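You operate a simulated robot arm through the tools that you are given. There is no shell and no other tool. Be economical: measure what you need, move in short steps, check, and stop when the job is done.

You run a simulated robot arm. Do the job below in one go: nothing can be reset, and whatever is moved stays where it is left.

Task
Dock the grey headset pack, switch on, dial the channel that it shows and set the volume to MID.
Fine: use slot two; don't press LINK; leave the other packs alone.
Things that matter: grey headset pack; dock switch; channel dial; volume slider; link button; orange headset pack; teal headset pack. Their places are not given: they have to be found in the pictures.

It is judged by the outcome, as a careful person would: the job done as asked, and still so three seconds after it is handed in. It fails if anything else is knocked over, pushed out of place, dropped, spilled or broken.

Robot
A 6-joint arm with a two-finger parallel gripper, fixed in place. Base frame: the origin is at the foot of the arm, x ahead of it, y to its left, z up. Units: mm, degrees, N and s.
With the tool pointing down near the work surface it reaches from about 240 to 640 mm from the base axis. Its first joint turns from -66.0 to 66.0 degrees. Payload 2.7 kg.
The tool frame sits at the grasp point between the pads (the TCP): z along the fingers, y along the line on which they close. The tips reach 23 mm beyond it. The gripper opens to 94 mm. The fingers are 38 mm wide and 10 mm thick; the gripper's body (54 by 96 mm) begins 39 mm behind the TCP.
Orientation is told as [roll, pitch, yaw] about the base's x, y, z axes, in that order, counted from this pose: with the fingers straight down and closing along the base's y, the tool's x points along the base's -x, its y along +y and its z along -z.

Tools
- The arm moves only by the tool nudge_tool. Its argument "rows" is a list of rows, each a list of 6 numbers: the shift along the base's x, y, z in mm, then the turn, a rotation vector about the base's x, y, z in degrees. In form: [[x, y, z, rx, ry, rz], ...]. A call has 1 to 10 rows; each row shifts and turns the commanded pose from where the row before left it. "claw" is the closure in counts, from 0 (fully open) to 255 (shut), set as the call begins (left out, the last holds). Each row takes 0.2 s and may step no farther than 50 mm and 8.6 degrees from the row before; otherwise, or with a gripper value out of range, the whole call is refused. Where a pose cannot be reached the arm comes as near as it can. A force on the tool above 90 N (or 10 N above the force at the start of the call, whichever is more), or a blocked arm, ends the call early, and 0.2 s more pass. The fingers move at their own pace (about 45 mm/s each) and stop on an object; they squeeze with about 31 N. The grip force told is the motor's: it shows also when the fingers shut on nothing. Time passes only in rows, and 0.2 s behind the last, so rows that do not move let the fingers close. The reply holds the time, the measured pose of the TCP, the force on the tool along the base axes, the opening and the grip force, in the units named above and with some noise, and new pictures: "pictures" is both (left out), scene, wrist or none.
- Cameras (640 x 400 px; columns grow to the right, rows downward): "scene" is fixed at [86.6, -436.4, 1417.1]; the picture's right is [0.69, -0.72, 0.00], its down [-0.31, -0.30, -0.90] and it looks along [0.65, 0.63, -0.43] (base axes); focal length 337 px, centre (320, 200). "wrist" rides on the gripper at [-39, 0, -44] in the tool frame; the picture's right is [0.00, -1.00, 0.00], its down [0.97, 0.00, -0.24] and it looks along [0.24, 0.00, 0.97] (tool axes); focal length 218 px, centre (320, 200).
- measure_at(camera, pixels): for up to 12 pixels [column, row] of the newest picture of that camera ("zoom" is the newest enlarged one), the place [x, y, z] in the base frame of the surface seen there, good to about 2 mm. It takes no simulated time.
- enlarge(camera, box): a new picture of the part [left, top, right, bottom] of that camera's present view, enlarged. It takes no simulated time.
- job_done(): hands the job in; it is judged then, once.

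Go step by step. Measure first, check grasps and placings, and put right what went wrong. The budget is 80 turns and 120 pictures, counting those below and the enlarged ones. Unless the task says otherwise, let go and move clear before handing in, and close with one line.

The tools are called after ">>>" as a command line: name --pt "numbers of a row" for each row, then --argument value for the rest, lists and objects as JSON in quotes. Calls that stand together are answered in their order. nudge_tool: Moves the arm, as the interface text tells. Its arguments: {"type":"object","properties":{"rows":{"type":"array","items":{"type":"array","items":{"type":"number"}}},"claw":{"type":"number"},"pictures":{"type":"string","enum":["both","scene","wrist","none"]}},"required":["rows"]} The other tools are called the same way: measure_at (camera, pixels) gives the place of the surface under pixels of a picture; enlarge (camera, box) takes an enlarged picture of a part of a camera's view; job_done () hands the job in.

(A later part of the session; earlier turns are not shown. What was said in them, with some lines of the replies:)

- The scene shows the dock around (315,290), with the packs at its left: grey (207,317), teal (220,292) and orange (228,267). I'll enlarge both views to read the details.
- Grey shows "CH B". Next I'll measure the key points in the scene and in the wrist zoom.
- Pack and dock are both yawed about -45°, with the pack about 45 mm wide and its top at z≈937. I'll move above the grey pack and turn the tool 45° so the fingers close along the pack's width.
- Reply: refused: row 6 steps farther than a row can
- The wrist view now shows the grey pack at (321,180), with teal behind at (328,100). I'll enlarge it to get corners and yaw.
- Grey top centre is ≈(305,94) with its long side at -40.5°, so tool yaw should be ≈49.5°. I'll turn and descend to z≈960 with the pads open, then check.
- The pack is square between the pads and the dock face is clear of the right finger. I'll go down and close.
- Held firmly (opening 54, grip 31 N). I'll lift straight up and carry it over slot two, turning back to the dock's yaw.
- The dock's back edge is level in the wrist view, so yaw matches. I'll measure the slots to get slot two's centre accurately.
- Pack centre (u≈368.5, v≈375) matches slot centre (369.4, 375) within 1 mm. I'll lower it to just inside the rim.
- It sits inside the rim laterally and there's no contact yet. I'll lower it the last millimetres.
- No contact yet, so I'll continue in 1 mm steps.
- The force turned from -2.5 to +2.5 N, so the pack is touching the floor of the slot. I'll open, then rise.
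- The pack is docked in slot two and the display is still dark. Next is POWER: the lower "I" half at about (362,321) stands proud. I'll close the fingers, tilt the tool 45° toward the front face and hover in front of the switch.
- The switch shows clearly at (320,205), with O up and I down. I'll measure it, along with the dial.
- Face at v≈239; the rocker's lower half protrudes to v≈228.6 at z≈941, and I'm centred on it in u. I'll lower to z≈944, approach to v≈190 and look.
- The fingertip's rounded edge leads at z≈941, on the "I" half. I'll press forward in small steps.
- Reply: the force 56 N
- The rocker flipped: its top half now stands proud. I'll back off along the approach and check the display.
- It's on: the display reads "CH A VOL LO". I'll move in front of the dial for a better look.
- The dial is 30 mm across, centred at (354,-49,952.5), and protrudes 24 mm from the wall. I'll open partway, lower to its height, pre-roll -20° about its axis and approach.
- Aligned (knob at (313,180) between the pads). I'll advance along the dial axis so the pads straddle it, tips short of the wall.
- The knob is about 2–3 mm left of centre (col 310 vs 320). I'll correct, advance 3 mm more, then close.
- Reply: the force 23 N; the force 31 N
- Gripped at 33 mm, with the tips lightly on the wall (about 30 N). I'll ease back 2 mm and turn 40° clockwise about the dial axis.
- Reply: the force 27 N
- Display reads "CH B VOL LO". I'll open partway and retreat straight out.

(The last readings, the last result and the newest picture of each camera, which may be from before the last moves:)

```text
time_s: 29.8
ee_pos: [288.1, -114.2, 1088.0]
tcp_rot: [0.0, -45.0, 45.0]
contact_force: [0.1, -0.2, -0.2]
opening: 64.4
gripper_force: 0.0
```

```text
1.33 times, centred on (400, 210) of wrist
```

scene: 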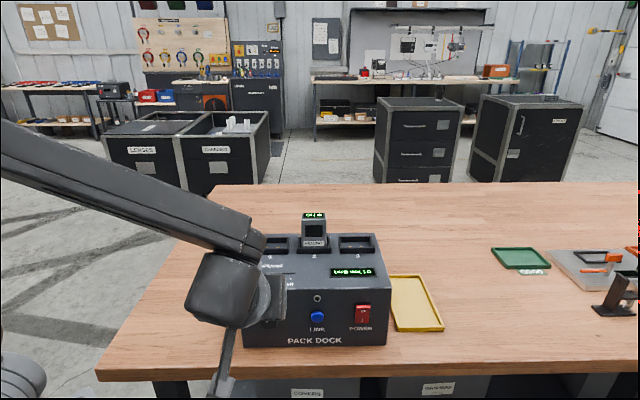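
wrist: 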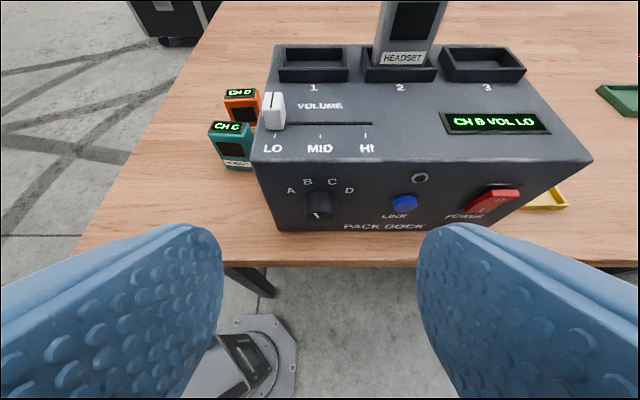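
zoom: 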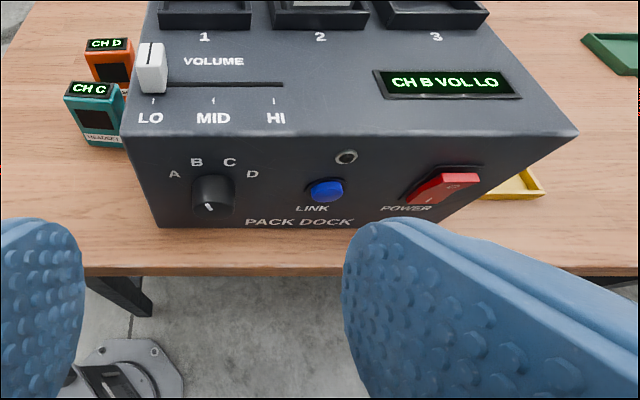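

Channel is B and nothing else has changed. Now the volume slider: I'll measure the knob and its ticks.

>>> measure_at --camera "zoom" --pixels '[[153, 101], [213, 101], [274, 101], [140, 45], [163, 45], [151, 70], [167, 86], [140, 90], [163, 90], [282, 85], [200, 85], [151, 43]]'

>>> enlarge --camera "wrist" --box '[250, 80, 390, 168]'

```text
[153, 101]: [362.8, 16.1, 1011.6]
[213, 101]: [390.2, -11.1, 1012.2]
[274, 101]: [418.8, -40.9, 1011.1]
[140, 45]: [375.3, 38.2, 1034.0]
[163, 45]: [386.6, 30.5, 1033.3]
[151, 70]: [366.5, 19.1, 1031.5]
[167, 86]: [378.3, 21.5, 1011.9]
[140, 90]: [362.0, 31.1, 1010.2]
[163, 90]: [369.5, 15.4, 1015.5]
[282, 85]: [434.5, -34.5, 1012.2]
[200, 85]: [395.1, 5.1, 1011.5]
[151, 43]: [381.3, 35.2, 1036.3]
```

```text
4.55 times, centred on (320, 124) of wrist
```

zoom: 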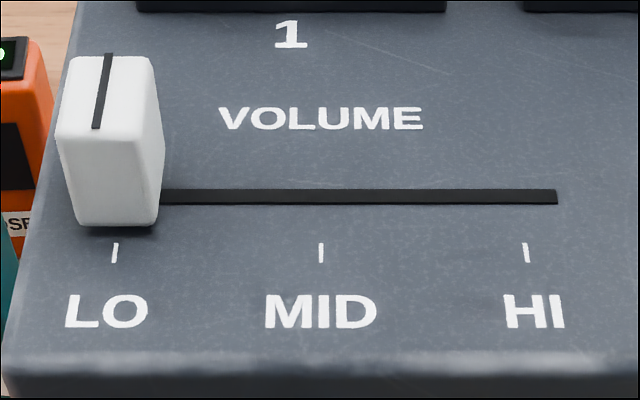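

The slider is centred at ≈(373.7,27.2), top z≈1035, and the ticks are 40 mm apart (u=245/285/325). I'll straighten the tool and hover above it.

>>> nudge_tool --pt "0 0 42 -4.55 4.55 0" --pt "14.3 23.6 0 -4.55 4.55 0" --pt "14.3 23.6 0 -4.55 4.55 0" --pt "14.3 23.6 0 -4.55 4.55 0" --pt "14.3 23.6 0 -4.55 4.55 0" --pt "14.3 23.6 0 -4.55 4.55 0" --pt "14.2 23.4 0 -4.55 4.55 0" --pt "0 0 0 0 0 0" --claw 110

```text
time_s: 31.6
ee_pos: [374.3, 27.4, 1128.1]
tcp_rot: [0.0, 0.0, 45.0]
contact_force: [0.6, 0.2, 0.6]
opening: 53.4
gripper_force: 0.0
```

scene: 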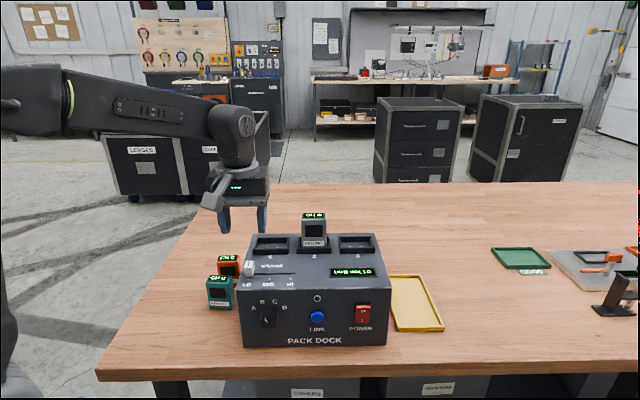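
wrist: 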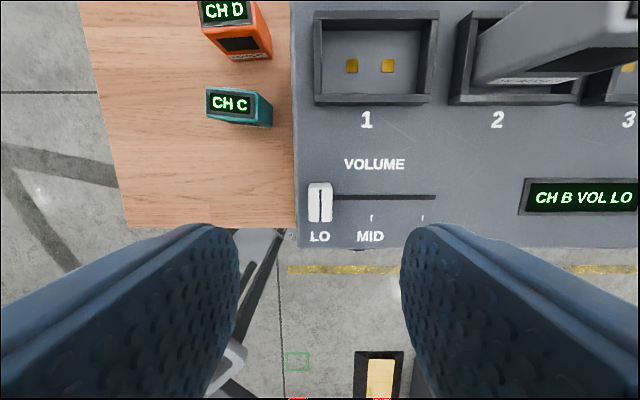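

The slider is centred at (320,202). I'll descend so the tips sit at z≈1017, then close.

>>> nudge_tool --pt "0 0 -40 0 0 0" --pt "0 0 -35 0 0 0" --pt "0 0 -13 0 0 0" --pt "0 0 0 0 0 0" --pictures "none"

>>> nudge_tool --pt "0 0 0 0 0 0" --pt "0 0 0 0 0 0" --pt "0 0 0 0 0 0" --pt "0 0 0 0 0 0" --claw 255

```text
time_s: 32.6
ee_pos: [373.6, 29.0, 1041.1]
tcp_rot: [0.2, 0.1, 44.8]
contact_force: [0.0, 0.1, -0.1]
opening: 53.4
gripper_force: 0.2
```

```text
time_s: 33.6
ee_pos: [374.0, 27.5, 1041.7]
tcp_rot: [0.0, 0.0, 44.8]
contact_force: [1.7, -1.7, -1.8]
opening: 14.8
gripper_force: 45.2
```

scene: 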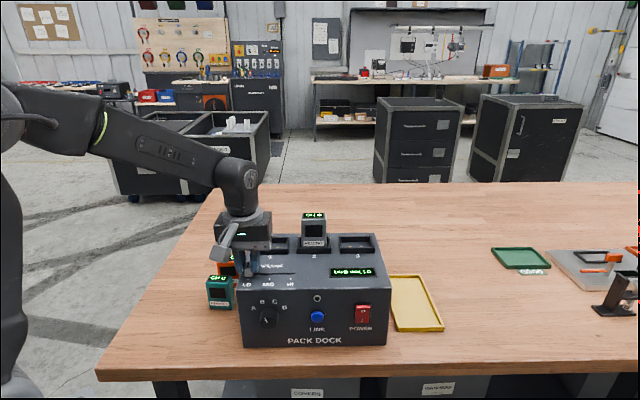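
wrist: 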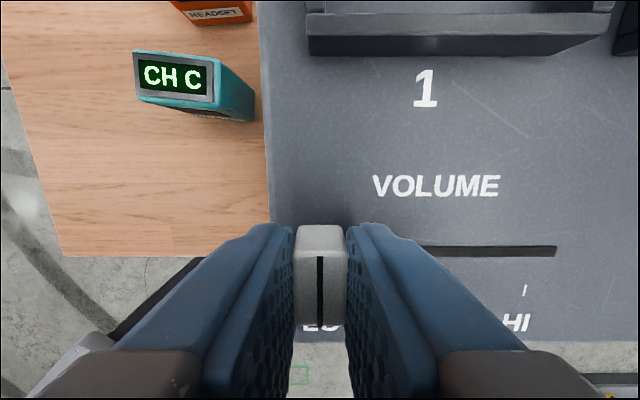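

The slider is held (14.8 mm). I'll slide it 40 mm along the dock's right direction to MID.

>>> nudge_tool --pt "5 -5 0 0 0 0" --pt "6 -6 0 0 0 0" --pt "6 -6 0 0 0 0" --pt "6 -6 0 0 0 0" --pt "5 -5 0 0 0 0" --pt "0 0 0 0 0 0"

>>> enlarge --camera "scene" --box '[220, 220, 400, 332]'

```text
time_s: 35.0
ee_pos: [402.7, 0.1, 1041.3]
tcp_rot: [-0.1, -0.2, 44.9]
contact_force: [3.5, 2.2, -2.1]
opening: 14.4
gripper_force: 45.0
```

scene: 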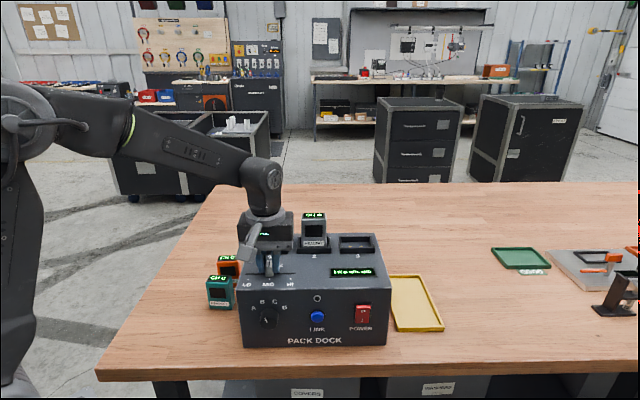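
wrist: 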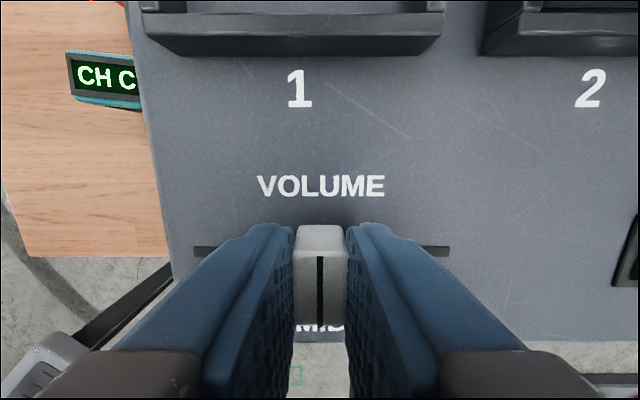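

```text
3.56 times, centred on (310, 276) of scene
```

zoom: 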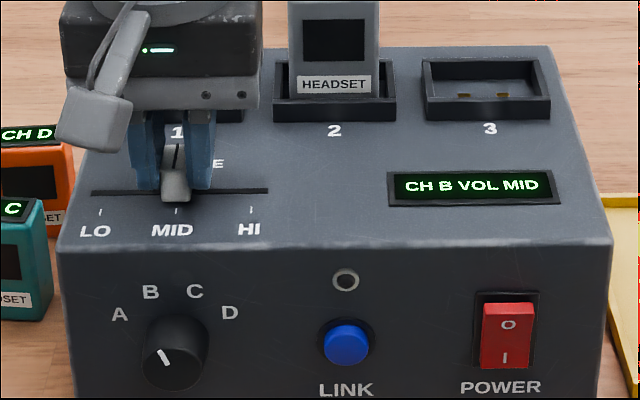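

The display reads "CH B VOL MID" and the slider is over the MID tick. I'll open, rise clear and check.

>>> nudge_tool --pt "0 0 0 0 0 0" --pt "0 0 0 0 0 0" --pt "0 0 0 0 0 0" --pt "0 0 25 0 0 0" --pt "0 0 45 0 0 0" --pt "-5 5 45 0 0 0" --pt "-20 20 40 0 0 0" --pt "0 0 0 0 0 0" --claw 140

>>> enlarge --camera "scene" --box '[190, 205, 400, 350]'

```text
time_s: 36.8
ee_pos: [376.2, 25.6, 1197.8]
tcp_rot: [0.1, -0.1, 44.8]
contact_force: [-0.3, -0.5, 0.6]
opening: 42.6
gripper_force: 0.1
```

scene: 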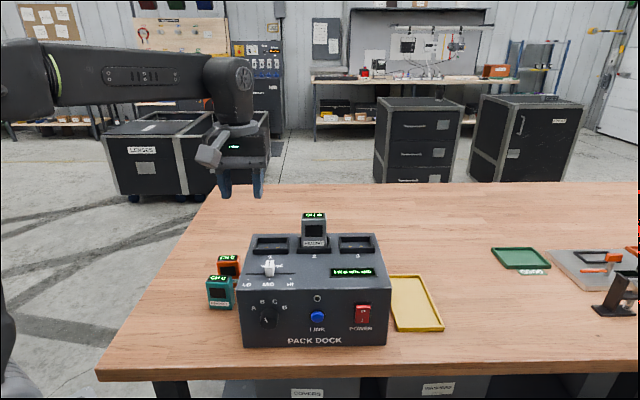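
wrist: 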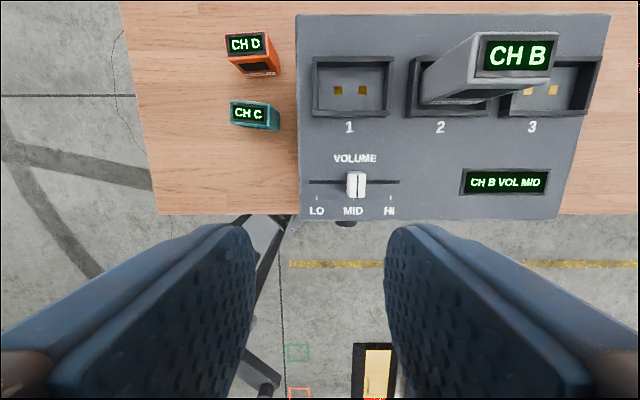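

```text
2.76 times, centred on (295, 278) of scene
```

zoom: 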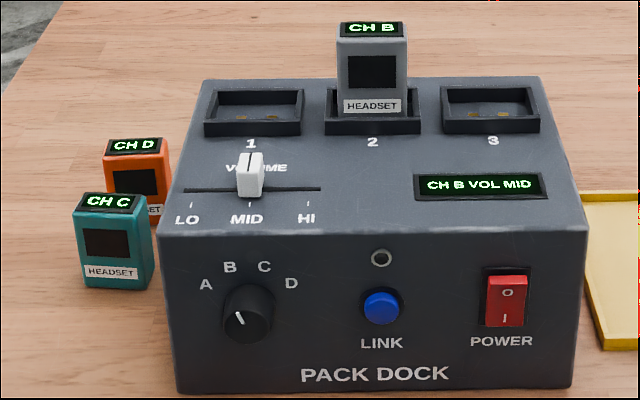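

The display at (350,272) still reads "CH B VOL MID". The grey pack sits in slot two, power is on, the LINK lamp is dark, the other packs haven't moved, and the arm is clear. Handing in.

>>> job_done

```text
The job is handed in.
```

The grey pack is docked in slot two and switched on; the display reads channel B with volume MID. LINK was not pressed and the other packs were left alone.
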